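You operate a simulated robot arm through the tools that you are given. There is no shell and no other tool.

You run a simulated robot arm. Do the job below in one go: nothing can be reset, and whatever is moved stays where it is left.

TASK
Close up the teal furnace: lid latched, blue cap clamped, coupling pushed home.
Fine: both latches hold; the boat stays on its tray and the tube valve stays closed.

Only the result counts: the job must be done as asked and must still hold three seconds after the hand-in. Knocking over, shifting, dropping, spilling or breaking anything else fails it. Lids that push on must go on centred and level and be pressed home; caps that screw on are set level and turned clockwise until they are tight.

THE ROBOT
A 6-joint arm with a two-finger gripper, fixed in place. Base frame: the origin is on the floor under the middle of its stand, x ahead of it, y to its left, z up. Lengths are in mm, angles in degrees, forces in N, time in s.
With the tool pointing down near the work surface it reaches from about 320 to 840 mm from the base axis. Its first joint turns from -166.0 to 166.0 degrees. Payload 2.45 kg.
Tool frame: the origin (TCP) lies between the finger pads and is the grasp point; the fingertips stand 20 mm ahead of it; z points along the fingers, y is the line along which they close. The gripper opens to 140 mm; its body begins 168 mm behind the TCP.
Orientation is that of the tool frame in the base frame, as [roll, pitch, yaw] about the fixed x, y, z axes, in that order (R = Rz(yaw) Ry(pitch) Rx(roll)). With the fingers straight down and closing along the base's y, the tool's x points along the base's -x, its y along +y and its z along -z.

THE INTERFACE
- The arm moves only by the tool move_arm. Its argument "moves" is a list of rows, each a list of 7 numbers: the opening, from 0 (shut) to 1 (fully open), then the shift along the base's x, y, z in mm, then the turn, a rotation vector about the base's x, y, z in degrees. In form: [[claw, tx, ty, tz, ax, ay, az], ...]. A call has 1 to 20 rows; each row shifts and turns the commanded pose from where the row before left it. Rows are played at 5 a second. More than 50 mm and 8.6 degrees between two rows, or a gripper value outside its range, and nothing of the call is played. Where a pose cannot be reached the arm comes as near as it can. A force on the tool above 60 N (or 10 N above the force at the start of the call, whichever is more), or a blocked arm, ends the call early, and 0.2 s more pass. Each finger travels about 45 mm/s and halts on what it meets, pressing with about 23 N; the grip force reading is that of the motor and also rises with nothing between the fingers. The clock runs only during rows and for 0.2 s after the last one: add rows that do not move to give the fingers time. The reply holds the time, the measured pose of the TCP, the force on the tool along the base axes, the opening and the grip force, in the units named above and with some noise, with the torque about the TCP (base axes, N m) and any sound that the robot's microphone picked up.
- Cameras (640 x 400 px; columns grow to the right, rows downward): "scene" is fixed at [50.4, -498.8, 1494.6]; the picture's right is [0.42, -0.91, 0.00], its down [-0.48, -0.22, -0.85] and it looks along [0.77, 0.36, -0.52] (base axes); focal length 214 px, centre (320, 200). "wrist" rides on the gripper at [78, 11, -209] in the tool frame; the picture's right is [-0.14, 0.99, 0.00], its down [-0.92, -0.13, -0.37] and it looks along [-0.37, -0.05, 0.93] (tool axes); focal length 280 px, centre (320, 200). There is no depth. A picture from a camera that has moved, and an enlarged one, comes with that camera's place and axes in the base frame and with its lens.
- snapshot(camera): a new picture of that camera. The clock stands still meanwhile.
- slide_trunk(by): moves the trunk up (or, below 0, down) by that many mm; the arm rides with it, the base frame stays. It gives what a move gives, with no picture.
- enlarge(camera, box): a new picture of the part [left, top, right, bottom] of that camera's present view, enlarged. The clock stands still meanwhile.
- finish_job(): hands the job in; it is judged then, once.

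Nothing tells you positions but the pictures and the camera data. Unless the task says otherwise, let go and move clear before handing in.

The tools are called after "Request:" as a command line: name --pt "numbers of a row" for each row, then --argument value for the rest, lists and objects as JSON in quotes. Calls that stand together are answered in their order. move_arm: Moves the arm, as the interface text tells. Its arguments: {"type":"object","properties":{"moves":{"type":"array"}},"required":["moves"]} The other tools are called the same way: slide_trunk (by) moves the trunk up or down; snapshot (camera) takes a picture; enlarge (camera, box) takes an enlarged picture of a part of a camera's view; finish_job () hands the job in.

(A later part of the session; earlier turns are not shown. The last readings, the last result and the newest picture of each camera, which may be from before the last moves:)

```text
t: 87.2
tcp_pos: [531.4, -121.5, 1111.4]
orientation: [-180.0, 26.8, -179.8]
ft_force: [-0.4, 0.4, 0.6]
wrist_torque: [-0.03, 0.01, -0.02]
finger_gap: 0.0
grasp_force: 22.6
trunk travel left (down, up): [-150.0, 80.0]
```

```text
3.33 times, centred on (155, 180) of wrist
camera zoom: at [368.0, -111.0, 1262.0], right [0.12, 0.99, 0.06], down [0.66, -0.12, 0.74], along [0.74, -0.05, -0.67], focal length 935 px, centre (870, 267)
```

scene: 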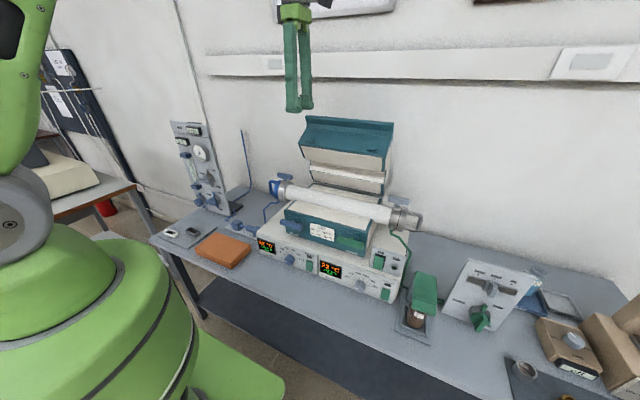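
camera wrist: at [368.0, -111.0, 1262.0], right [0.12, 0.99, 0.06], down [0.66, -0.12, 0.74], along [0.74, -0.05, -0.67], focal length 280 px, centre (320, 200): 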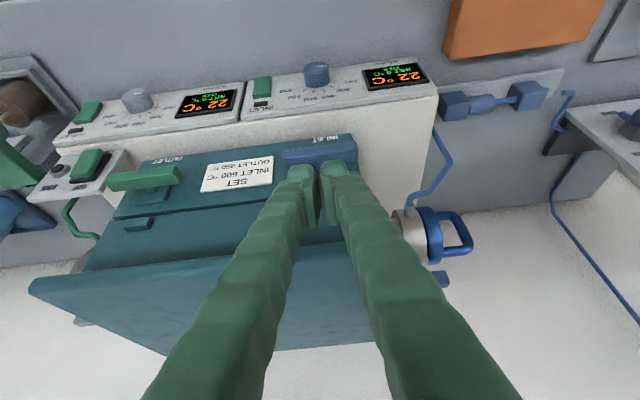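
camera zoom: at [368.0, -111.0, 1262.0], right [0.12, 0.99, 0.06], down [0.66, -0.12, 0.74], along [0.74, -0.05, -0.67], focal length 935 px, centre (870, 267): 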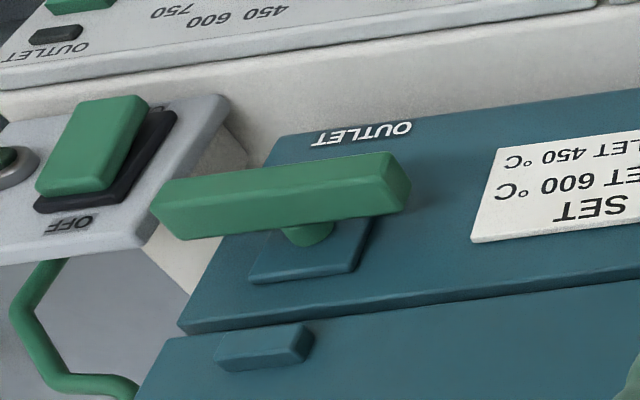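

The view is precise: the blue bar spans y≈−166 to −76 with its top at z≈988 and its front at x≈591. I'll place the closed fingertips over its −y end and press down lightly to test which way it turns.

Request:
move_arm --pt "0 0 -27 0 0 0 0" --pt "0 0 -27.5 0 0 0 0" --pt "0 15 0 -35 0 0 0" --pt "0 20 0 -25 0 0 0" --pt "0 24 0 -16 0 0 0" --pt "0 0 0 0 0 0 0"

Request:
snapshot --camera "wrist"

Request:
enlarge --camera "wrist" --box '[260, 100, 420, 240]'

Request:
enlarge --camera "scene" --box '[270, 160, 350, 240]'

```text
t: 88.6
tcp_pos: [594.2, -175.6, 1035.5]
orientation: [-180.0, 26.8, -179.7]
ft_force: [0.0, -0.4, 0.2]
wrist_torque: [0.02, 0.04, -0.03]
finger_gap: 0.0
grasp_force: 23.6
trunk travel left (down, up): [-150.0, 80.0]
```

```text
taken
camera wrist: at [430.4, -166.9, 1186.0], right [0.12, 0.99, 0.06], down [0.66, -0.12, 0.74], along [0.74, -0.05, -0.67], focal length 280 px, centre (320, 200)
```

wrist: 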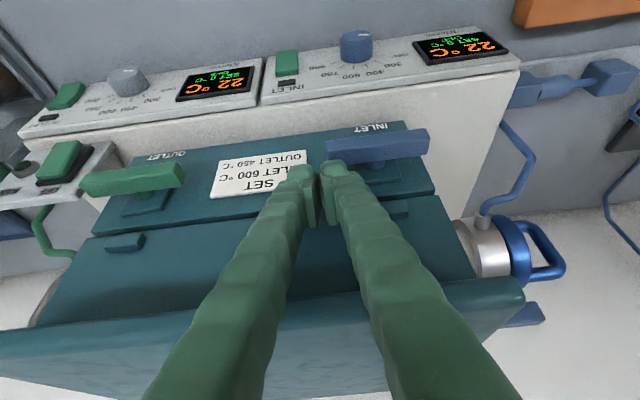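

```text
2.86 times, centred on (340, 170) of wrist
camera zoom: at [430.4, -166.9, 1186.0], right [0.12, 0.99, 0.06], down [0.66, -0.12, 0.74], along [0.74, -0.05, -0.67], focal length 801 px, centre (263, 286)
```

zoom: 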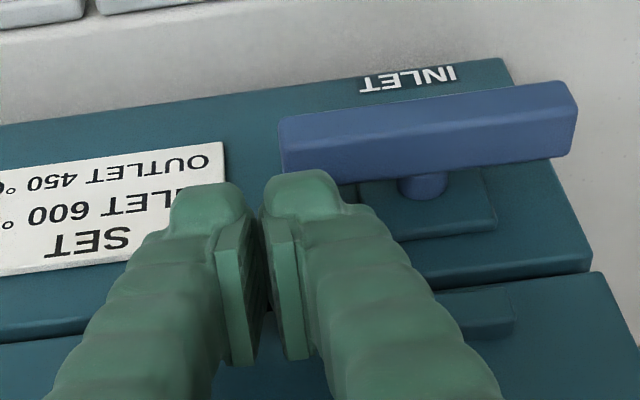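

```text
5.00 times, centred on (310, 200) of scene
camera zoom: at [50.4, -498.8, 1494.6], right [0.42, -0.91, 0.0], down [-0.48, -0.22, -0.85], along [0.77, 0.36, -0.52], focal length 1072 px, centre (370, 200)
```

zoom: 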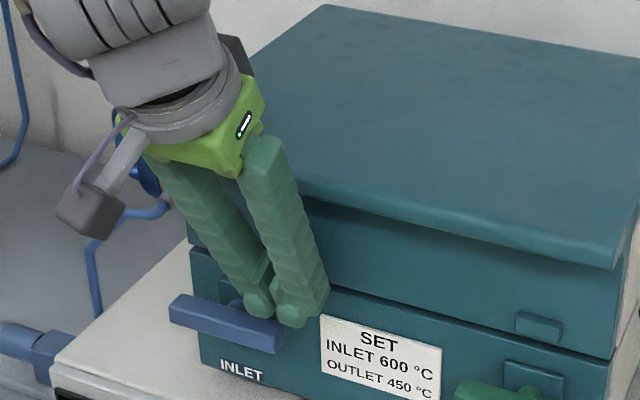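

Request:
move_arm --pt "0 0 0 -8 0 0 0" --pt "0 0 0 -8 0 0 0" --pt "0 0 0 -4 0 0 0" --pt "0 0 0 0 0 0 0"

Request:
move_arm --pt "0 0 0 -3 0 0 0" --pt "0 0 0 0 0 0 0"

Request:
enlarge --camera "wrist" --box '[260, 100, 420, 240]'

```text
t: 89.6
tcp_pos: [591.5, -176.4, 1015.4]
orientation: [-179.8, 26.8, -179.6]
ft_force: [0.7, 0.5, 0.2]
wrist_torque: [-0.02, -0.03, 0.02]
finger_gap: 0.1
grasp_force: 23.0
trunk travel left (down, up): [-150.0, 80.0]
```

```text
t: 90.2
tcp_pos: [592.9, -175.8, 1010.6]
orientation: [-180.0, 26.8, -179.7]
ft_force: [-1.9, -0.8, -0.5]
wrist_torque: [-0.02, 0.01, -0.02]
finger_gap: 0.0
grasp_force: 22.7
trunk travel left (down, up): [-150.0, 80.0]
```

```text
2.86 times, centred on (340, 170) of wrist
camera zoom: at [428.8, -166.9, 1162.3], right [0.12, 0.99, 0.06], down [0.66, -0.12, 0.74], along [0.74, -0.05, -0.67], focal length 801 px, centre (263, 286)
```

zoom: 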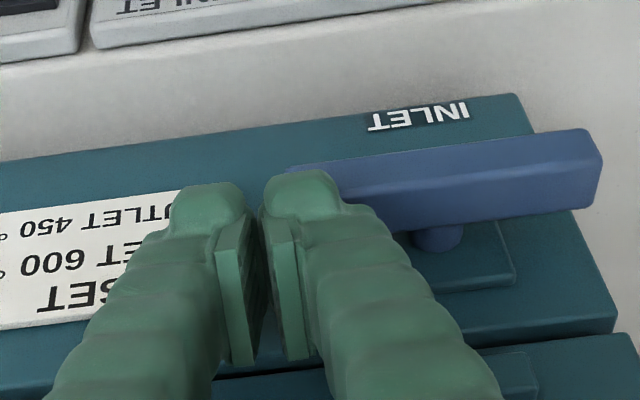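

Request:
move_arm --pt "0 0 0 -3 0 0 0" --pt "0 0 0 -3 0 0 0" --pt "0 0 0 0 0 0 0"

Request:
move_arm --pt "0 0 0 -3 0 0 0" --pt "0 0 0 -3 0 0 0" --pt "0 0 0 0 0 0 0"

Request:
enlarge --camera "wrist" --box '[260, 100, 420, 240]'

Request:
enlarge --camera "scene" --box '[270, 180, 350, 260]'

```text
t: 91.0
tcp_pos: [592.2, -177.8, 1005.7]
orientation: [-179.9, 26.7, -179.7]
ft_force: [-0.3, -0.4, 2.4]
wrist_torque: [0.02, 0.03, 0.02]
finger_gap: 0.0
grasp_force: 22.9
trunk travel left (down, up): [-150.0, 80.0]
```

```text
t: 91.8
tcp_pos: [591.4, -177.5, 1003.4]
orientation: [-179.9, 27.3, -179.7]
ft_force: [-7.1, -0.2, 51.6]
wrist_torque: [0.73, 0.19, -0.38]
finger_gap: 0.0
grasp_force: 23.4
trunk travel left (down, up): [-150.0, 80.0]
```

```text
2.86 times, centred on (340, 170) of wrist
camera zoom: at [426.9, -167.2, 1153.5], right [0.12, 0.99, 0.06], down [0.65, -0.12, 0.75], along [0.75, -0.05, -0.66], focal length 801 px, centre (263, 286)
```

zoom: 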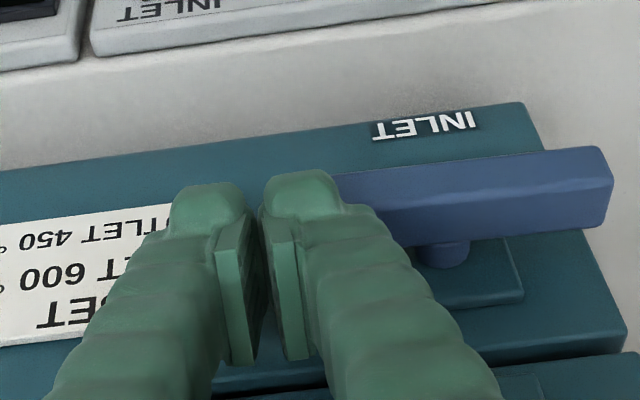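

```text
5.00 times, centred on (310, 220) of scene
camera zoom: at [50.4, -498.8, 1494.6], right [0.42, -0.91, 0.0], down [-0.48, -0.22, -0.85], along [0.77, 0.36, -0.52], focal length 1072 px, centre (370, 100)
```

zoom: 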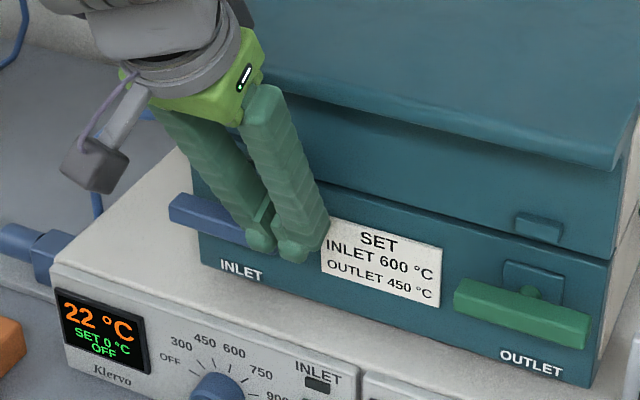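

Pressing the −y end meets a hard stop at about 50 N, so it turns the other way. I'll back off and try the +y end.

Request:
move_arm --pt "0 0 0 6 0 0 0" --pt "0 -8 0 20 0 0 0" --pt "0 -6 0 15 0 0 0" --pt "0 0 0 0 0 0 0"

Request:
enlarge --camera "scene" --box '[270, 180, 350, 260]'

```text
t: 92.8
tcp_pos: [576.7, -177.1, 1040.5]
orientation: [180.0, 26.7, -179.7]
ft_force: [-0.1, 0.7, 0.1]
wrist_torque: [0.0, 0.0, 0.01]
finger_gap: 0.1
grasp_force: 23.0
trunk travel left (down, up): [-150.0, 80.0]
```

```text
5.00 times, centred on (310, 220) of scene
camera zoom: at [50.4, -498.8, 1494.6], right [0.42, -0.91, 0.0], down [-0.48, -0.22, -0.85], along [0.77, 0.36, -0.52], focal length 1072 px, centre (370, 100)
```

zoom: 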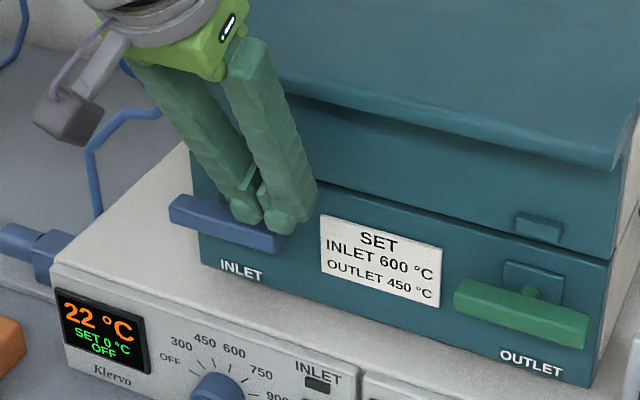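

Request:
move_arm --pt "0 0 37 0 0 0 0" --pt "0 0 37 0 0 0 0" --pt "0 0 37 0 0 0 0" --pt "0 7.5 0 -14 0 0 0" --pt "0 7.5 0 -15 0 0 0" --pt "0 0 0 0 0 0 0"

Request:
move_arm --pt "0 0 0 -3 0 0 0" --pt "0 0 0 -3 0 0 0" --pt "0 0 0 0 0 0 0"

Request:
enlarge --camera "wrist" --box '[220, 100, 400, 240]'

Request:
enlarge --camera "scene" --box '[270, 180, 350, 260]'

```text
t: 94.2
tcp_pos: [593.2, -64.9, 1011.5]
orientation: [-179.9, 26.8, -179.7]
ft_force: [0.5, 0.0, -0.3]
wrist_torque: [-0.02, -0.02, -0.01]
finger_gap: 0.0
grasp_force: 23.0
trunk travel left (down, up): [-150.0, 80.0]
```

```text
t: 95.0
tcp_pos: [593.4, -66.7, 1005.1]
orientation: [179.9, 26.7, -179.9]
ft_force: [-0.6, 0.7, 0.6]
wrist_torque: [-0.01, 0.0, 0.0]
finger_gap: 0.2
grasp_force: 23.0
trunk travel left (down, up): [-150.0, 80.0]
```

```text
2.86 times, centred on (310, 170) of wrist
camera zoom: at [429.7, -56.5, 1156.2], right [0.12, 0.99, 0.06], down [0.66, -0.12, 0.74], along [0.74, -0.05, -0.67], focal length 801 px, centre (349, 286)
```

zoom: 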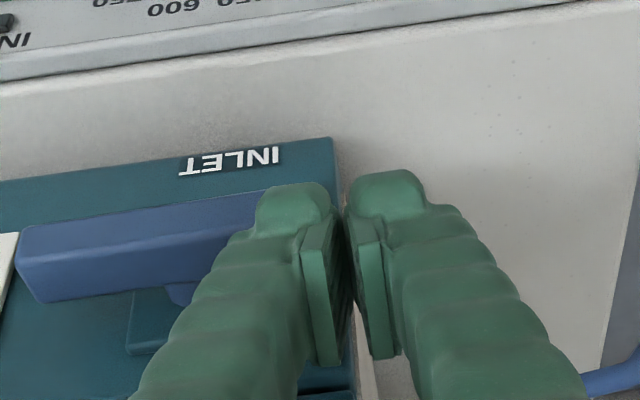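

```text
5.00 times, centred on (310, 220) of scene
camera zoom: at [50.4, -498.8, 1494.6], right [0.42, -0.91, 0.0], down [-0.48, -0.22, -0.85], along [0.77, 0.36, -0.52], focal length 1072 px, centre (370, 100)
```

zoom: 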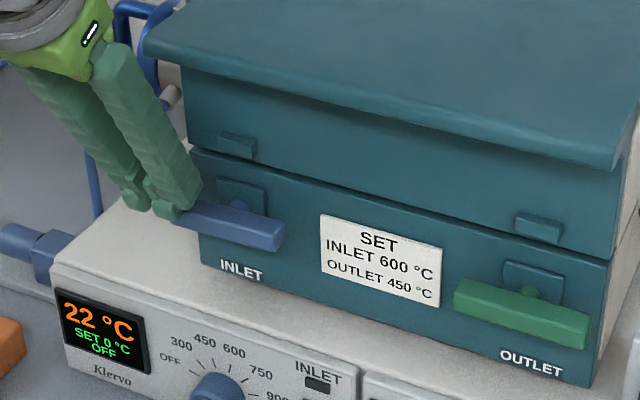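

Just above contact at the +y end. I'll press down in small steps.

Request:
move_arm --pt "0 0 0 -2.5 0 0 0" --pt "0 0 0 -2 0 0 0" --pt "0 0 0 0 0 0 0"

Request:
move_arm --pt "0 0 0 -2 0 0 0" --pt "0 0 0 0 0 0 0"

Request:
enlarge --camera "wrist" --box '[220, 100, 400, 240]'

```text
t: 95.8
tcp_pos: [592.8, -65.3, 1002.0]
orientation: [179.8, 26.7, -179.8]
ft_force: [0.2, 0.9, 1.2]
wrist_torque: [-0.01, 0.02, -0.03]
finger_gap: 0.0
grasp_force: 23.7
trunk travel left (down, up): [-150.0, 80.0]
```

```text
t: 96.4
tcp_pos: [592.3, -65.1, 999.6]
orientation: [179.8, 26.8, -179.8]
ft_force: [-1.0, -0.1, 0.7]
wrist_torque: [0.01, 0.0, 0.0]
finger_gap: 0.0
grasp_force: 23.3
trunk travel left (down, up): [-150.0, 80.0]
```

```text
2.86 times, centred on (310, 170) of wrist
camera zoom: at [429.6, -56.6, 1152.0], right [0.12, 0.99, 0.06], down [0.66, -0.13, 0.74], along [0.74, -0.05, -0.67], focal length 801 px, centre (349, 286)
```

zoom: 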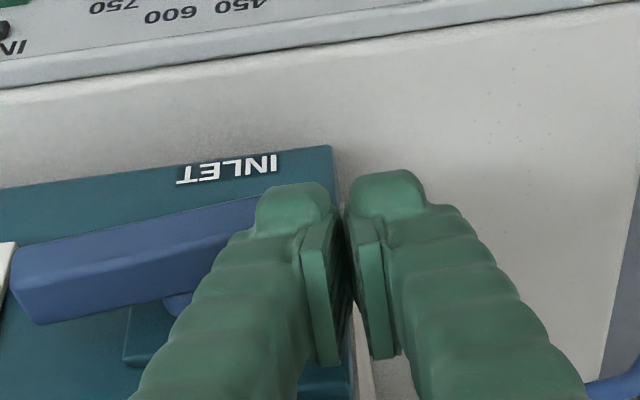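

The latch is turning with almost no force. I'll keep pressing this end down.

Request:
move_arm --pt "0 0 0 -4 0 0 0" --pt "0 0 0 -4 0 0 0" --pt "0 0 0 -4 0 0 0" --pt "0 0 0 -4 0 0 0" --pt "0 0 0 0 0 0 0"

Request:
enlarge --camera "wrist" --box '[220, 100, 400, 240]'

Request:
enlarge --camera "scene" --box '[270, 180, 350, 260]'

```text
t: 97.6
tcp_pos: [592.6, -64.4, 1000.4]
orientation: [179.8, 26.8, -179.9]
ft_force: [0.2, 0.5, 0.2]
wrist_torque: [0.01, 0.01, -0.02]
finger_gap: 0.1
grasp_force: 23.1
out of reach, approached as far as the arm can: row 1, 2, 3, 4
trunk travel left (down, up): [-150.0, 80.0]
```

```text
2.86 times, centred on (310, 170) of wrist
camera zoom: at [429.6, -56.5, 1152.0], right [0.12, 0.99, 0.06], down [0.66, -0.13, 0.74], along [0.74, -0.05, -0.67], focal length 801 px, centre (349, 286)
```

zoom: 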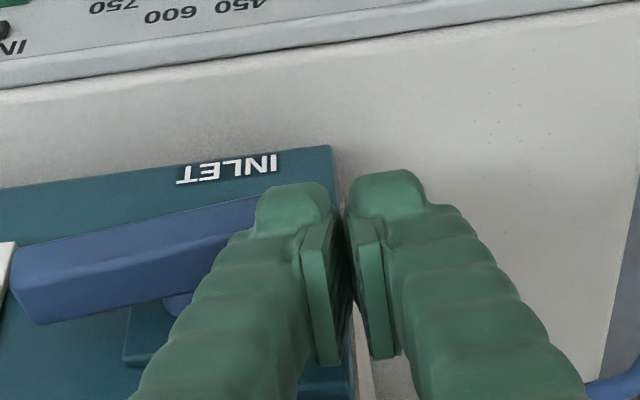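

```text
5.00 times, centred on (310, 220) of scene
camera zoom: at [50.4, -498.8, 1494.6], right [0.42, -0.91, 0.0], down [-0.48, -0.22, -0.85], along [0.77, 0.36, -0.52], focal length 1072 px, centre (370, 100)
```

zoom: 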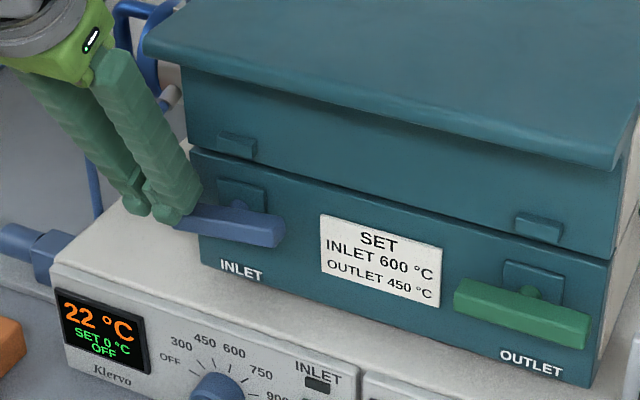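

Reach ends here at this tilt, as the wrist straightens out. A shallower tilt of about 17° still clears the rail, so I'll lift slightly, reduce the tilt, and press again.

Request:
move_arm --pt "0 -4 0 10 0 0 0" --pt "0 1 0 0 0 5 0" --pt "0 1 0 0 0 4.8 0" --pt "0 0 0 0 0 0 0"

Request:
snapshot --camera "wrist"

Request:
enlarge --camera "scene" --box '[250, 150, 350, 250]'

```text
t: 98.6
tcp_pos: [590.2, -58.4, 1010.9]
orientation: [178.8, 20.1, -179.8]
ft_force: [-0.1, 0.1, 0.3]
wrist_torque: [0.04, -0.01, 0.0]
finger_gap: 0.0
grasp_force: 23.5
out of reach, approached as far as the arm can: row 3
trunk travel left (down, up): [-150.0, 80.0]
```

```text
taken
camera wrist: at [444.6, -53.3, 1179.9], right [0.12, 0.99, 0.07], down [0.74, -0.13, 0.66], along [0.66, -0.03, -0.75], focal length 280 px, centre (320, 200)
```

wrist: 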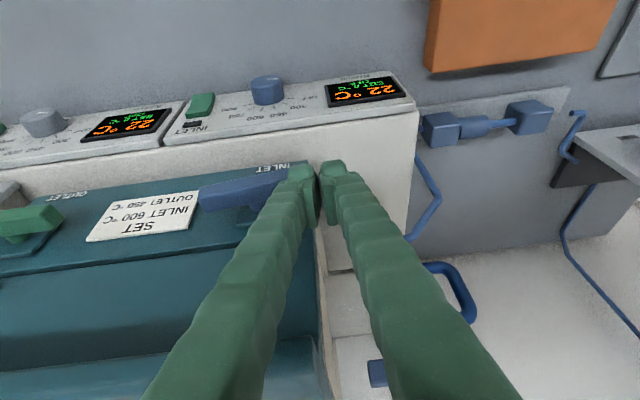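

```text
4.00 times, centred on (300, 200) of scene
camera zoom: at [50.4, -498.8, 1494.6], right [0.42, -0.91, 0.0], down [-0.48, -0.22, -0.85], along [0.77, 0.36, -0.52], focal length 858 px, centre (400, 200)
```

zoom: 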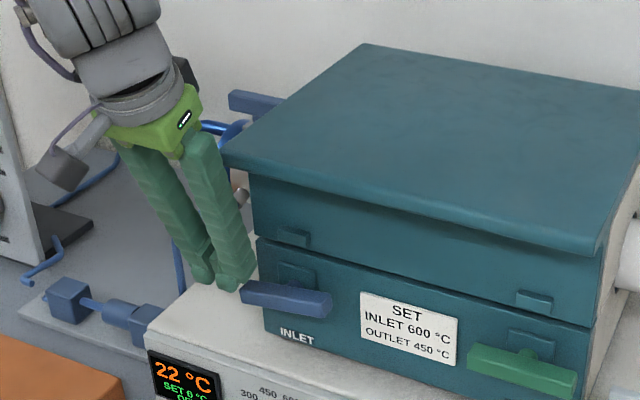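

Request:
snapshot --camera "scene"

Request:
enlarge --camera "scene" --box '[60, 0, 320, 250]'

```text
taken
```

scene: 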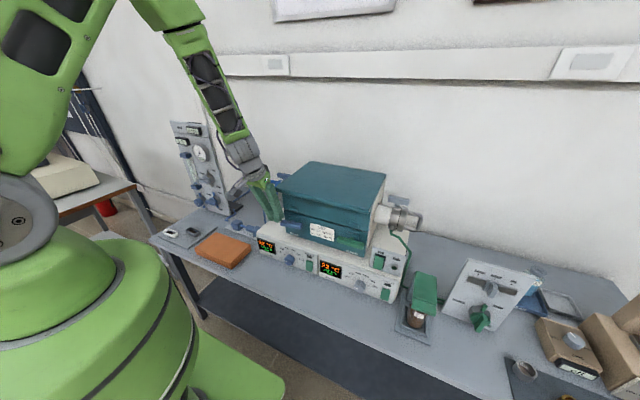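

```text
1.60 times, centred on (190, 125) of scene
camera zoom: at [50.4, -498.8, 1494.6], right [0.42, -0.91, 0.0], down [-0.48, -0.22, -0.85], along [0.77, 0.36, -0.52], focal length 343 px, centre (528, 320)
```

zoom: 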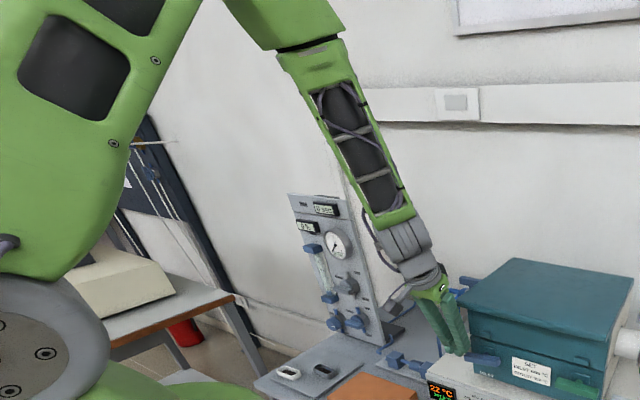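

The forearm and hand are almost in line here, which is a singular pose. Lowering the trunk will open that angle. I'll retreat up and back first, then slide the trunk down 150 mm.

Request:
move_arm --pt "0 -20 0 40 0 0 0" --pt "0 -20 0 45 0 0 0" --pt "0 -20 0 45 0 0 0" --pt "0 -10 0 45 0 0 0" --pt "0 0 0 0 0 0 0"

Request:
snapshot --camera "scene"

```text
t: 99.8
tcp_pos: [533.3, -52.9, 1166.3]
orientation: [179.9, 17.0, -179.8]
ft_force: [-0.4, 0.5, -0.7]
wrist_torque: [0.01, 0.07, -0.01]
finger_gap: 0.0
grasp_force: 22.6
out of reach, approached as far as the arm can: row 1
trunk travel left (down, up): [-150.0, 80.0]
```

```text
taken
```

scene: 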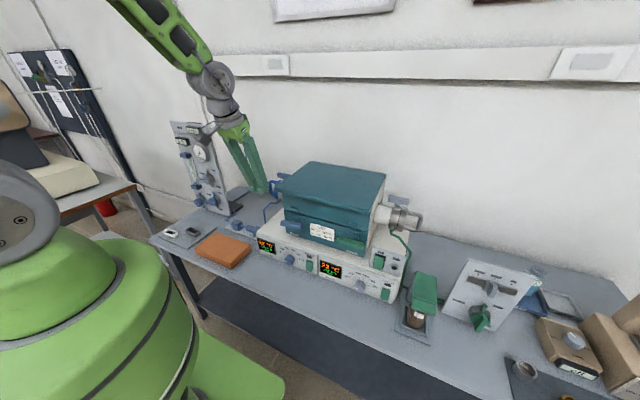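

Request:
slide_trunk --by -75

Request:
snapshot --camera "scene"

```text
t: 100.9
tcp_pos: [533.0, -52.7, 1091.9]
orientation: [179.9, 17.1, -179.7]
ft_force: [0.4, -0.7, 0.0]
wrist_torque: [-0.03, 0.01, -0.03]
finger_gap: 0.0
grasp_force: 22.8
trunk travel left (down, up): [-75.0, 155.0]
```

```text
taken
```

scene: 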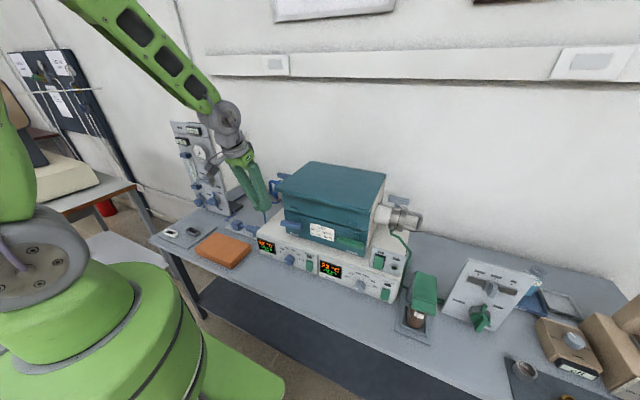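

Request:
slide_trunk --by -75

Request:
snapshot --camera "wrist"

Request:
snapshot --camera "scene"

```text
t: 102.0
tcp_pos: [532.9, -53.7, 1016.8]
orientation: [179.9, 17.0, -179.8]
ft_force: [0.0, 0.0, -0.3]
wrist_torque: [-0.02, -0.01, -0.01]
finger_gap: 0.2
grasp_force: 22.9
trunk travel left (down, up): [0.0, 230.0]
```

```text
taken
camera wrist: at [397.8, -43.3, 1193.3], right [0.13, 0.99, 0.04], down [0.77, -0.12, 0.62], along [0.62, -0.05, -0.78], focal length 280 px, centre (320, 200)
```

wrist: 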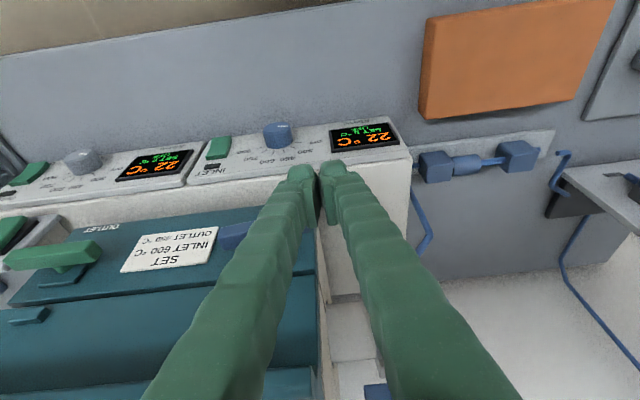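

```text
taken
```

scene: 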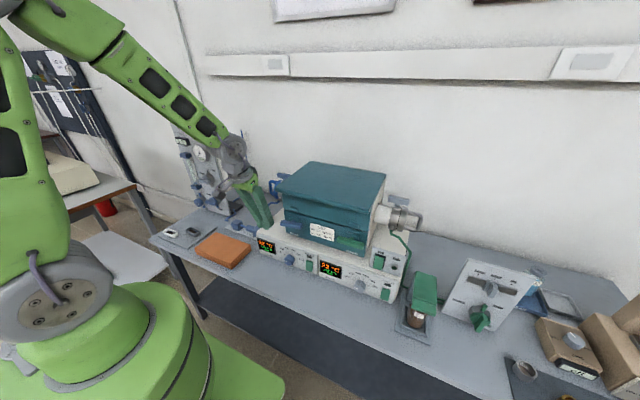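

Now the elbow geometry is comfortable. I'll tilt to about 25°, return to the +y end of the blue bar, and press down again.

Request:
move_arm --pt "0 5 -4 8 0 -4 0" --pt "0 5 -4 8 0 -4 0" --pt "0 18 -4 0 0 0 0" --pt "0 18 0 0 0 0 0" --pt "0 12 0 -20 0 0 0" --pt "0 0 0 0 0 0 0"

Request:
enlarge --camera "wrist" --box '[220, 100, 400, 240]'

Request:
enlarge --camera "scene" --box '[250, 160, 350, 260]'

```text
t: 103.4
tcp_pos: [592.9, -63.5, 1012.9]
orientation: [180.0, 24.9, -179.8]
ft_force: [0.5, 0.2, 0.9]
wrist_torque: [0.01, 0.04, -0.02]
finger_gap: 0.0
grasp_force: 22.6
trunk travel left (down, up): [0.0, 230.0]
```

```text
2.86 times, centred on (310, 170) of wrist
camera zoom: at [434.0, -54.4, 1168.8], right [0.12, 0.99, 0.06], down [0.68, -0.12, 0.72], along [0.72, -0.05, -0.69], focal length 801 px, centre (349, 286)
```

zoom: 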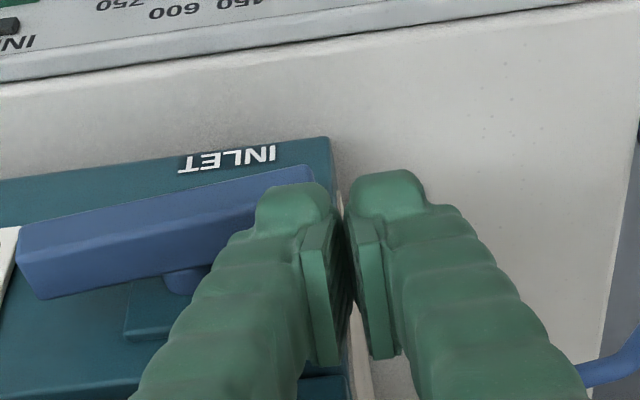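

```text
4.00 times, centred on (300, 210) of scene
camera zoom: at [50.4, -498.8, 1494.6], right [0.42, -0.91, 0.0], down [-0.48, -0.22, -0.85], along [0.77, 0.36, -0.52], focal length 858 px, centre (400, 160)
```

zoom: 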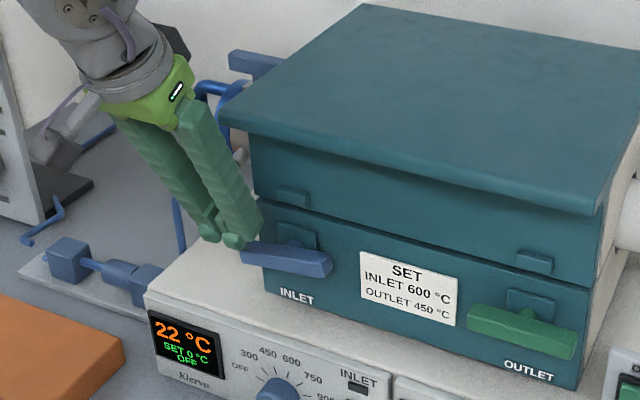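

Request:
move_arm --pt "0 0 -3 -4 0 0 0" --pt "0 0 0 -4 0 0 0" --pt "0 0 0 -4 0 0 0" --pt "0 0 0 -4 0 0 0" --pt "0 0 0 -4 0 0 0" --pt "0 0 0 0 0 0 0"

Request:
enlarge --camera "wrist" --box '[220, 100, 400, 240]'

Request:
enlarge --camera "scene" --box '[270, 180, 350, 260]'

```text
t: 104.8
tcp_pos: [591.7, -68.7, 991.2]
orientation: [-179.9, 24.8, -179.7]
ft_force: [0.6, -0.5, -0.1]
wrist_torque: [0.02, -0.03, -0.03]
finger_gap: 0.0
grasp_force: 23.4
trunk travel left (down, up): [0.0, 230.0]
```

```text
2.86 times, centred on (310, 170) of wrist
camera zoom: at [432.5, -58.3, 1148.3], right [0.12, 0.99, 0.06], down [0.68, -0.12, 0.72], along [0.72, -0.05, -0.69], focal length 801 px, centre (349, 286)
```

zoom: 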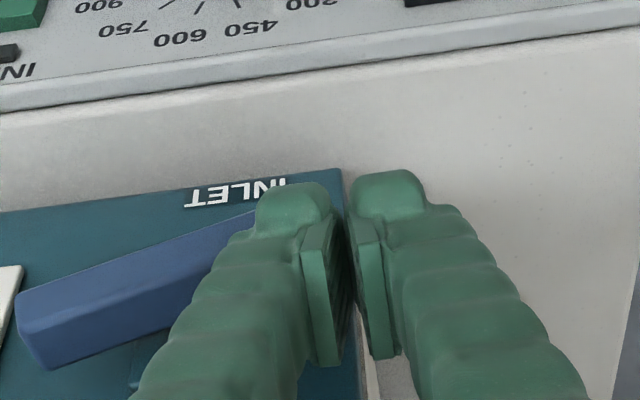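

```text
5.00 times, centred on (310, 220) of scene
camera zoom: at [50.4, -498.8, 1494.6], right [0.42, -0.91, 0.0], down [-0.48, -0.22, -0.85], along [0.77, 0.36, -0.52], focal length 1072 px, centre (370, 100)
```

zoom: 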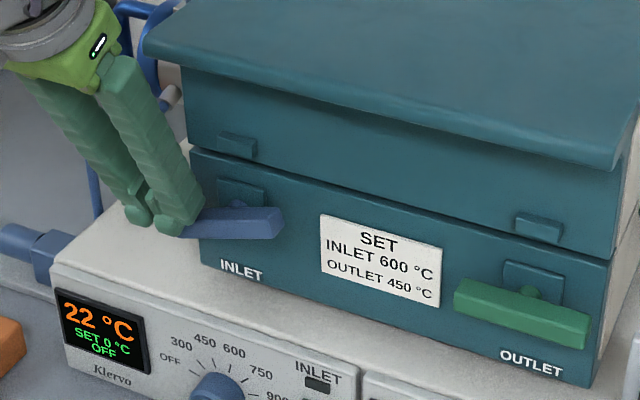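

It's rotating freely, about 20° so far. I'll continue down.

Request:
move_arm --pt "0 0 0 -4 0 0 0" --pt "0 0 0 -4 0 0 0" --pt "0 0 0 -4 0 0 0" --pt "0 0 0 -4 0 0 0" --pt "0 0 0 -4 0 0 0" --pt "0 0 0 0 0 0 0"

Request:
enlarge --camera "wrist" --box '[220, 100, 400, 240]'

Request:
enlarge --camera "scene" --box '[270, 180, 350, 260]'

```text
t: 106.2
tcp_pos: [590.7, -69.6, 972.7]
orientation: [180.0, 24.9, -179.7]
ft_force: [0.5, 0.1, -0.3]
wrist_torque: [0.01, 0.01, -0.01]
finger_gap: 0.0
grasp_force: 22.8
trunk travel left (down, up): [0.0, 230.0]
```

```text
2.86 times, centred on (310, 170) of wrist
camera zoom: at [433.0, -58.5, 1128.9], right [0.12, 0.99, 0.06], down [0.68, -0.12, 0.72], along [0.72, -0.05, -0.69], focal length 801 px, centre (349, 286)
```

zoom: 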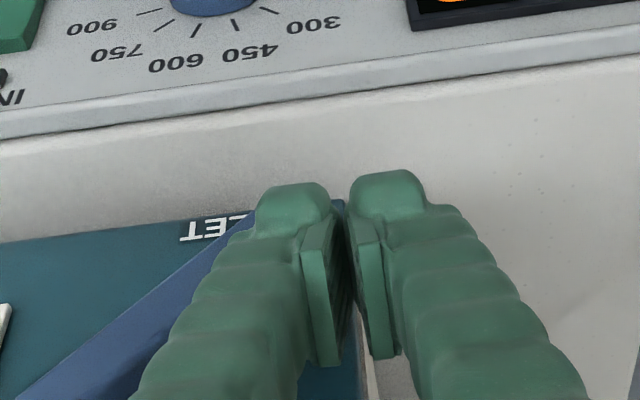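

```text
5.00 times, centred on (310, 220) of scene
camera zoom: at [50.4, -498.8, 1494.6], right [0.42, -0.91, 0.0], down [-0.48, -0.22, -0.85], along [0.77, 0.36, -0.52], focal length 1072 px, centre (370, 100)
```

zoom: 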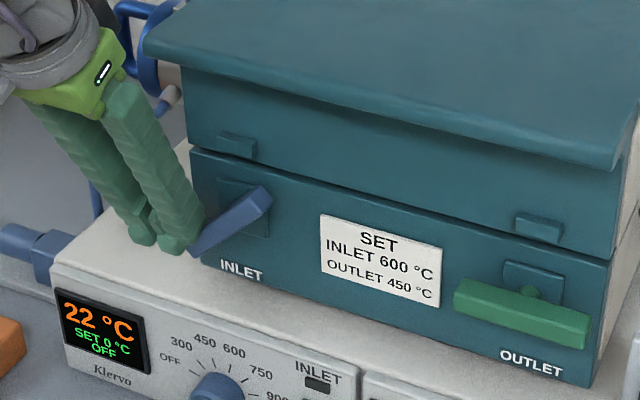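

Request:
move_arm --pt "0 0 0 -4 0 0 0" --pt "0 0 -1 -4 0 0 0" --pt "0 0 -3 -2 0 0 0" --pt "0 0 -4 0 0 0 0" --pt "0 0 -4 0 0 0 0" --pt "0 0 0 0 0 0 0"

Request:
enlarge --camera "wrist" --box '[220, 100, 400, 240]'

Request:
enlarge --camera "scene" --box '[270, 180, 350, 260]'

```text
t: 107.6
tcp_pos: [591.3, -79.8, 961.6]
orientation: [180.0, 24.9, -179.7]
ft_force: [0.6, 0.3, -0.7]
wrist_torque: [0.02, -0.06, 0.02]
finger_gap: 0.0
grasp_force: 23.1
trunk travel left (down, up): [0.0, 230.0]
```

```text
2.86 times, centred on (310, 170) of wrist
camera zoom: at [432.1, -70.7, 1118.9], right [0.12, 0.99, 0.06], down [0.68, -0.12, 0.72], along [0.72, -0.05, -0.69], focal length 801 px, centre (349, 286)
```

zoom: 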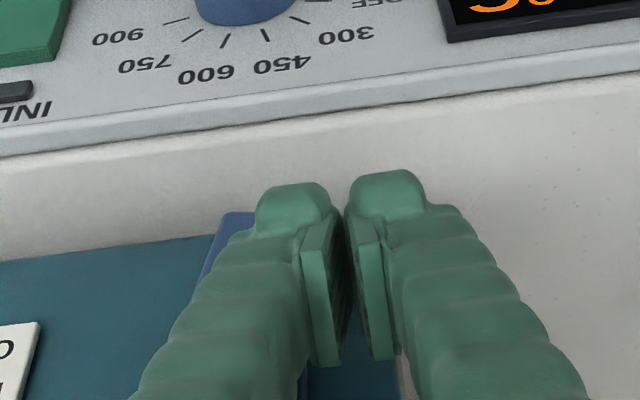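

```text
5.00 times, centred on (310, 220) of scene
camera zoom: at [50.4, -498.8, 1494.6], right [0.42, -0.91, 0.0], down [-0.48, -0.22, -0.85], along [0.77, 0.36, -0.52], focal length 1072 px, centre (370, 100)
```

zoom: 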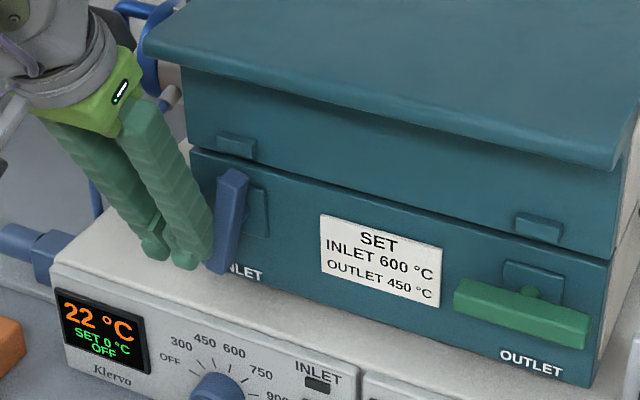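

Nearly vertical. I'll continue in −y gently until it stops.

Request:
move_arm --pt "0 0 -3 0 0 0 0" --pt "0 0 -3 0 0 0 0" --pt "0 0 0 0 0 0 0"

Request:
enlarge --camera "scene" --box '[270, 180, 350, 260]'

```text
t: 108.4
tcp_pos: [590.7, -84.3, 963.7]
orientation: [180.0, 25.1, -179.5]
ft_force: [1.2, 14.0, 5.3]
wrist_torque: [-0.34, -0.01, 0.03]
finger_gap: 0.1
grasp_force: 23.0
trunk travel left (down, up): [0.0, 230.0]
```

```text
5.00 times, centred on (310, 220) of scene
camera zoom: at [50.4, -498.8, 1494.6], right [0.42, -0.91, 0.0], down [-0.48, -0.22, -0.85], along [0.77, 0.36, -0.52], focal length 1072 px, centre (370, 100)
```

zoom: 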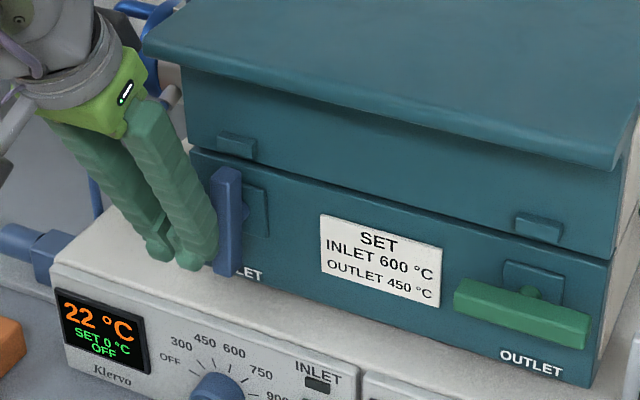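

Request:
move_arm --pt "0 0 -2 0 0 0 0" --pt "0 0 0 0 0 0 0"

Request:
enlarge --camera "scene" --box '[290, 200, 330, 240]'

Request:
enlarge --camera "wrist" --box '[220, 100, 400, 240]'

```text
t: 109.0
tcp_pos: [590.4, -86.4, 963.9]
orientation: [-179.9, 25.0, -179.7]
ft_force: [-3.4, 22.3, 10.9]
wrist_torque: [-1.81, -0.07, -0.55]
finger_gap: 0.0
grasp_force: 23.0
trunk travel left (down, up): [0.0, 230.0]
```

```text
10.00 times, centred on (310, 220) of scene
camera zoom: at [50.4, -498.8, 1494.6], right [0.42, -0.91, 0.0], down [-0.48, -0.22, -0.85], along [0.77, 0.36, -0.52], focal length 2145 px, centre (420, 0)
```

zoom: 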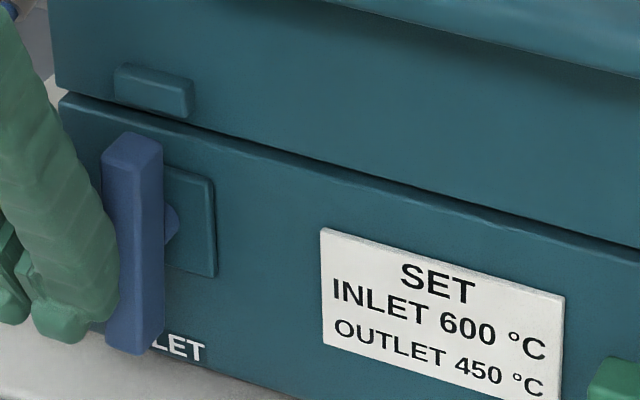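

```text
2.86 times, centred on (310, 170) of wrist
camera zoom: at [431.5, -76.1, 1119.8], right [0.12, 0.99, 0.06], down [0.68, -0.12, 0.72], along [0.72, -0.05, -0.69], focal length 801 px, centre (349, 286)
```

zoom: 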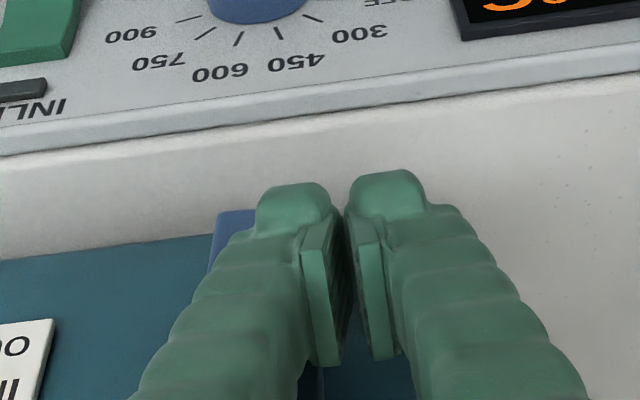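

The bar is now parallel to its mounting plate's vertical edges and hard against its stop (22 N). I'll back away in +y and retreat, then check it holds.

Request:
move_arm --pt "0 0 5 0 0 0 0" --pt "0 0 8 0 0 0 0" --pt "0 -20 6 10 0 0 0" --pt "0 -30 0 30 0 0 0" --pt "0 -20 0 40 0 0 0" --pt "0 0 0 0 0 0 0"

Request:
enlarge --camera "scene" --box '[290, 200, 330, 240]'

Request:
snapshot --camera "wrist"

```text
t: 110.4
tcp_pos: [519.8, -68.1, 1042.1]
orientation: [180.0, 24.9, -179.7]
ft_force: [-0.4, -1.4, 0.3]
wrist_torque: [0.0, -0.05, 0.01]
finger_gap: 0.0
grasp_force: 22.5
trunk travel left (down, up): [0.0, 230.0]
```

```text
10.00 times, centred on (310, 220) of scene
camera zoom: at [50.4, -498.8, 1494.6], right [0.42, -0.91, 0.0], down [-0.48, -0.22, -0.85], along [0.77, 0.36, -0.52], focal length 2145 px, centre (420, 0)
```

zoom: 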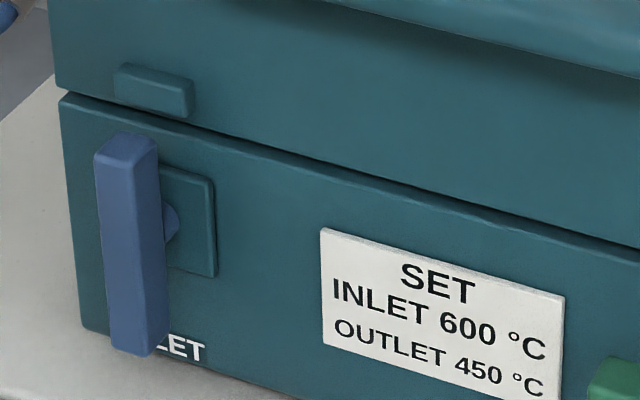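

```text
taken
camera wrist: at [360.9, -58.5, 1198.0], right [0.12, 0.99, 0.06], down [0.68, -0.12, 0.72], along [0.72, -0.05, -0.69], focal length 280 px, centre (320, 200)
```

wrist: 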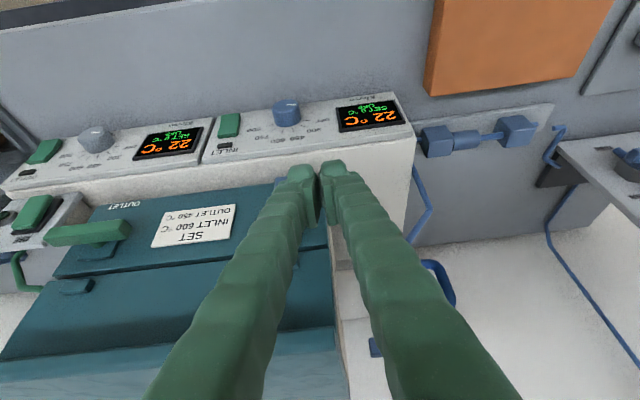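

The blue latch holds vertical. Next is the green latch, pivot near [600, −360, 979]. I'll bring the fingertips over its +y end and test the direction the same way.

Request:
move_arm --pt "0 0 -47.5 0 0 0 0" --pt "0 0 -47.5 0 0 0 0" --pt "0 0 -47.5 0 0 0 0" --pt "0 0 -47.5 0 0 0 0" --pt "0 0 -47.5 0 0 0 0" --pt "0 0 0 0 0 0 0"

Request:
snapshot --camera "wrist"

Request:
enlarge --camera "wrist" --box '[200, 100, 400, 240]'

Request:
enlarge --camera "scene" --box '[260, 140, 400, 280]'

```text
t: 111.8
tcp_pos: [519.5, -309.2, 1041.4]
orientation: [180.0, 25.1, -179.8]
ft_force: [0.1, 0.4, -0.3]
wrist_torque: [0.02, 0.03, 0.02]
finger_gap: 0.2
grasp_force: 23.3
trunk travel left (down, up): [0.0, 230.0]
```

```text
taken
camera wrist: at [360.5, -298.7, 1198.0], right [0.12, 0.99, 0.06], down [0.68, -0.12, 0.72], along [0.72, -0.05, -0.69], focal length 280 px, centre (320, 200)
```

wrist: 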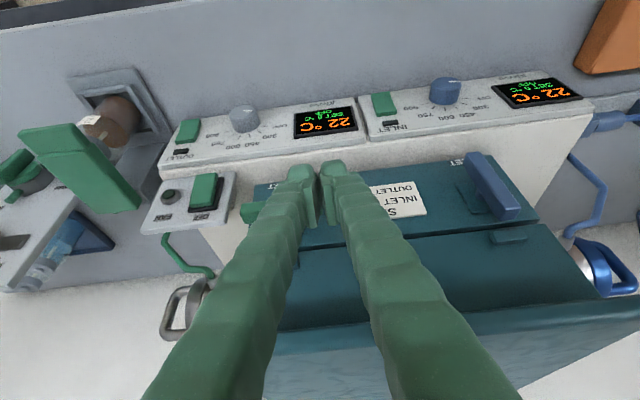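

```text
2.86 times, centred on (300, 170) of wrist
camera zoom: at [360.5, -298.7, 1198.0], right [0.12, 0.99, 0.06], down [0.68, -0.12, 0.72], along [0.72, -0.05, -0.69], focal length 801 px, centre (377, 286)
```

zoom: 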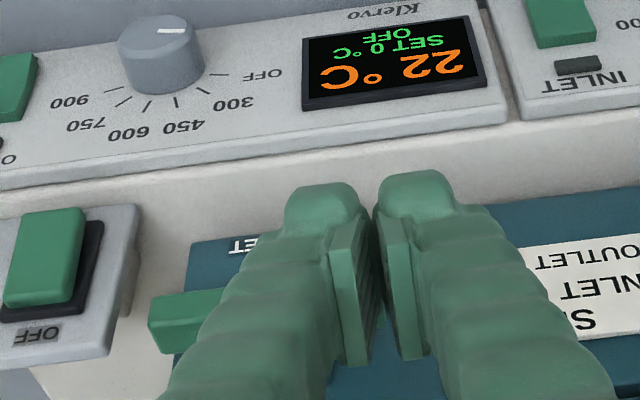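

```text
2.86 times, centred on (330, 210) of scene
camera zoom: at [50.4, -498.8, 1494.6], right [0.42, -0.91, 0.0], down [-0.48, -0.22, -0.85], along [0.77, 0.36, -0.52], focal length 613 px, centre (291, 171)
```

zoom: 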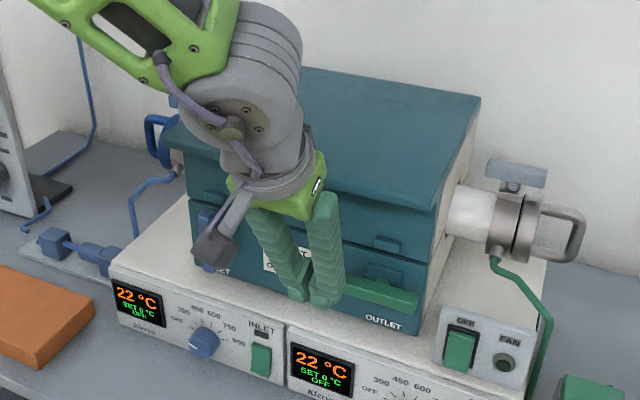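

Request:
move_arm --pt "0 25 3 0 0 0 0" --pt "0 25 0 -5 0 0 0" --pt "0 22 0 -24 0 0 0" --pt "0 0 0 0 0 0 0"

Request:
enlarge --camera "wrist" --box '[200, 100, 400, 240]'

Request:
enlarge --camera "scene" --box '[310, 190, 390, 260]'

```text
t: 112.8
tcp_pos: [591.8, -303.3, 1011.3]
orientation: [-180.0, 24.9, -179.6]
ft_force: [-0.5, -1.1, -0.7]
wrist_torque: [0.0, 0.06, 0.05]
finger_gap: 0.1
grasp_force: 22.7
trunk travel left (down, up): [0.0, 230.0]
```

```text
2.86 times, centred on (300, 170) of wrist
camera zoom: at [433.9, -294.5, 1168.6], right [0.12, 0.99, 0.06], down [0.68, -0.12, 0.72], along [0.72, -0.05, -0.69], focal length 801 px, centre (377, 286)
```

zoom: 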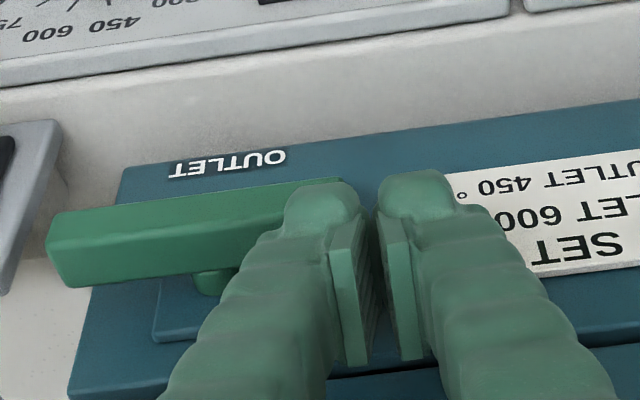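

```text
5.71 times, centred on (350, 225) of scene
camera zoom: at [50.4, -498.8, 1494.6], right [0.42, -0.91, 0.0], down [-0.48, -0.22, -0.85], along [0.77, 0.36, -0.52], focal length 1226 px, centre (149, 57)
```

zoom: 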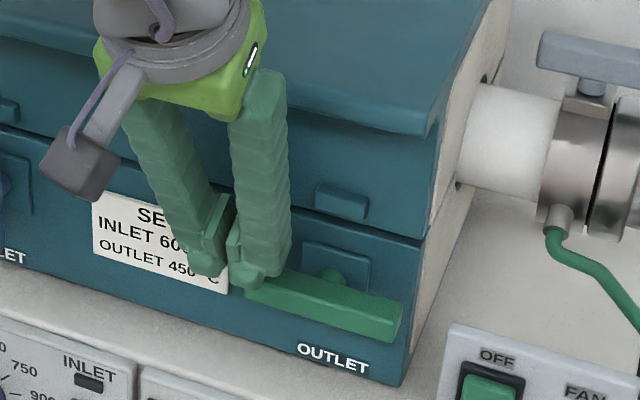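

Request:
move_arm --pt "0 0 -2 -3 0 0 0" --pt "0 0 0 -3 0 0 0" --pt "0 0 0 -2 0 0 0" --pt "0 0 0 -2 0 0 0" --pt "0 0 0 0 0 0 0"

Request:
move_arm --pt "0 0 0 -2 0 0 0" --pt "0 0 0 0 0 0 0"

Request:
enlarge --camera "wrist" --box '[200, 100, 400, 240]'

```text
t: 114.0
tcp_pos: [592.5, -304.9, 1003.1]
orientation: [-180.0, 25.0, -179.7]
ft_force: [-0.5, 0.2, 1.6]
wrist_torque: [-0.03, 0.04, 0.02]
finger_gap: 0.0
grasp_force: 23.2
trunk travel left (down, up): [0.0, 230.0]
```

```text
t: 114.6
tcp_pos: [593.7, -306.2, 1000.4]
orientation: [-180.0, 24.9, -179.8]
ft_force: [-0.8, -0.4, 0.6]
wrist_torque: [0.02, 0.02, -0.02]
finger_gap: 0.1
grasp_force: 22.5
trunk travel left (down, up): [0.0, 230.0]
```

```text
2.86 times, centred on (300, 170) of wrist
camera zoom: at [434.4, -296.1, 1157.1], right [0.12, 0.99, 0.06], down [0.68, -0.12, 0.72], along [0.72, -0.05, -0.69], focal length 801 px, centre (377, 286)
```

zoom: 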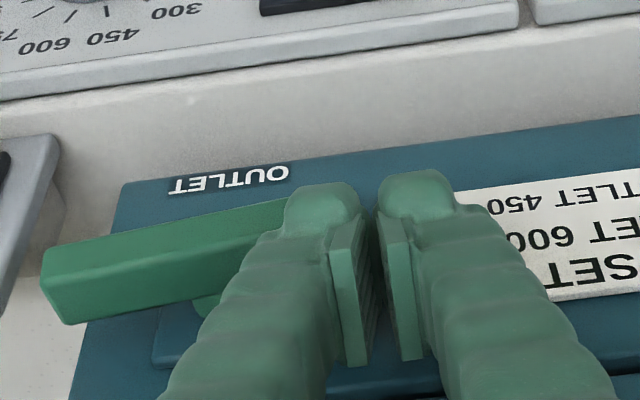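

The green latch turns the same way, with no resistance. I'll continue with the same motion.

Request:
move_arm --pt "0 -1 0 -4 0 0 0" --pt "0 0 0 -4 0 0 0" --pt "0 0 0 -4 0 0 0" --pt "0 0 0 -4 0 0 0" --pt "0 0 0 -4 0 0 0" --pt "0 0 0 -4 0 0 0" --pt "0 0 0 -4 0 0 0" --pt "0 0 0 0 0 0 0"

Request:
enlarge --camera "scene" --box '[310, 190, 390, 260]'

Request:
enlarge --camera "wrist" --box '[200, 100, 400, 240]'

```text
t: 116.4
tcp_pos: [592.6, -305.4, 973.2]
orientation: [-180.0, 25.0, -179.7]
ft_force: [0.4, 0.2, 1.6]
wrist_torque: [0.01, -0.02, 0.0]
finger_gap: 0.0
grasp_force: 22.1
trunk travel left (down, up): [0.0, 230.0]
```

```text
5.71 times, centred on (350, 225) of scene
camera zoom: at [50.4, -498.8, 1494.6], right [0.42, -0.91, 0.0], down [-0.48, -0.22, -0.85], along [0.77, 0.36, -0.52], focal length 1226 px, centre (149, 57)
```

zoom: 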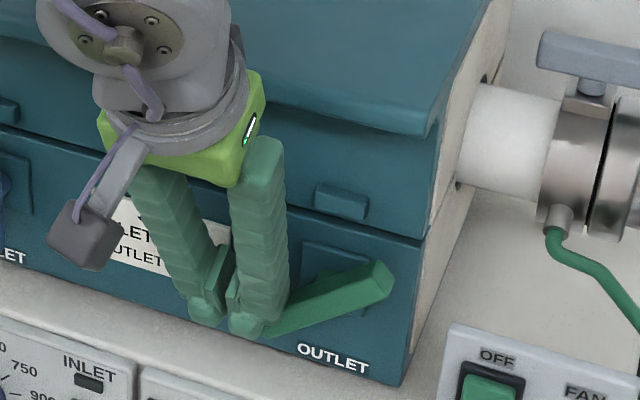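

```text
2.86 times, centred on (300, 170) of wrist
camera zoom: at [433.3, -296.0, 1129.7], right [0.12, 0.99, 0.06], down [0.68, -0.12, 0.72], along [0.72, -0.05, -0.69], focal length 801 px, centre (377, 286)
```

zoom: 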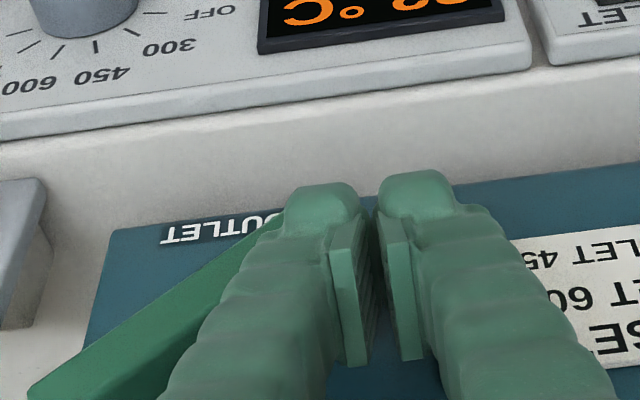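

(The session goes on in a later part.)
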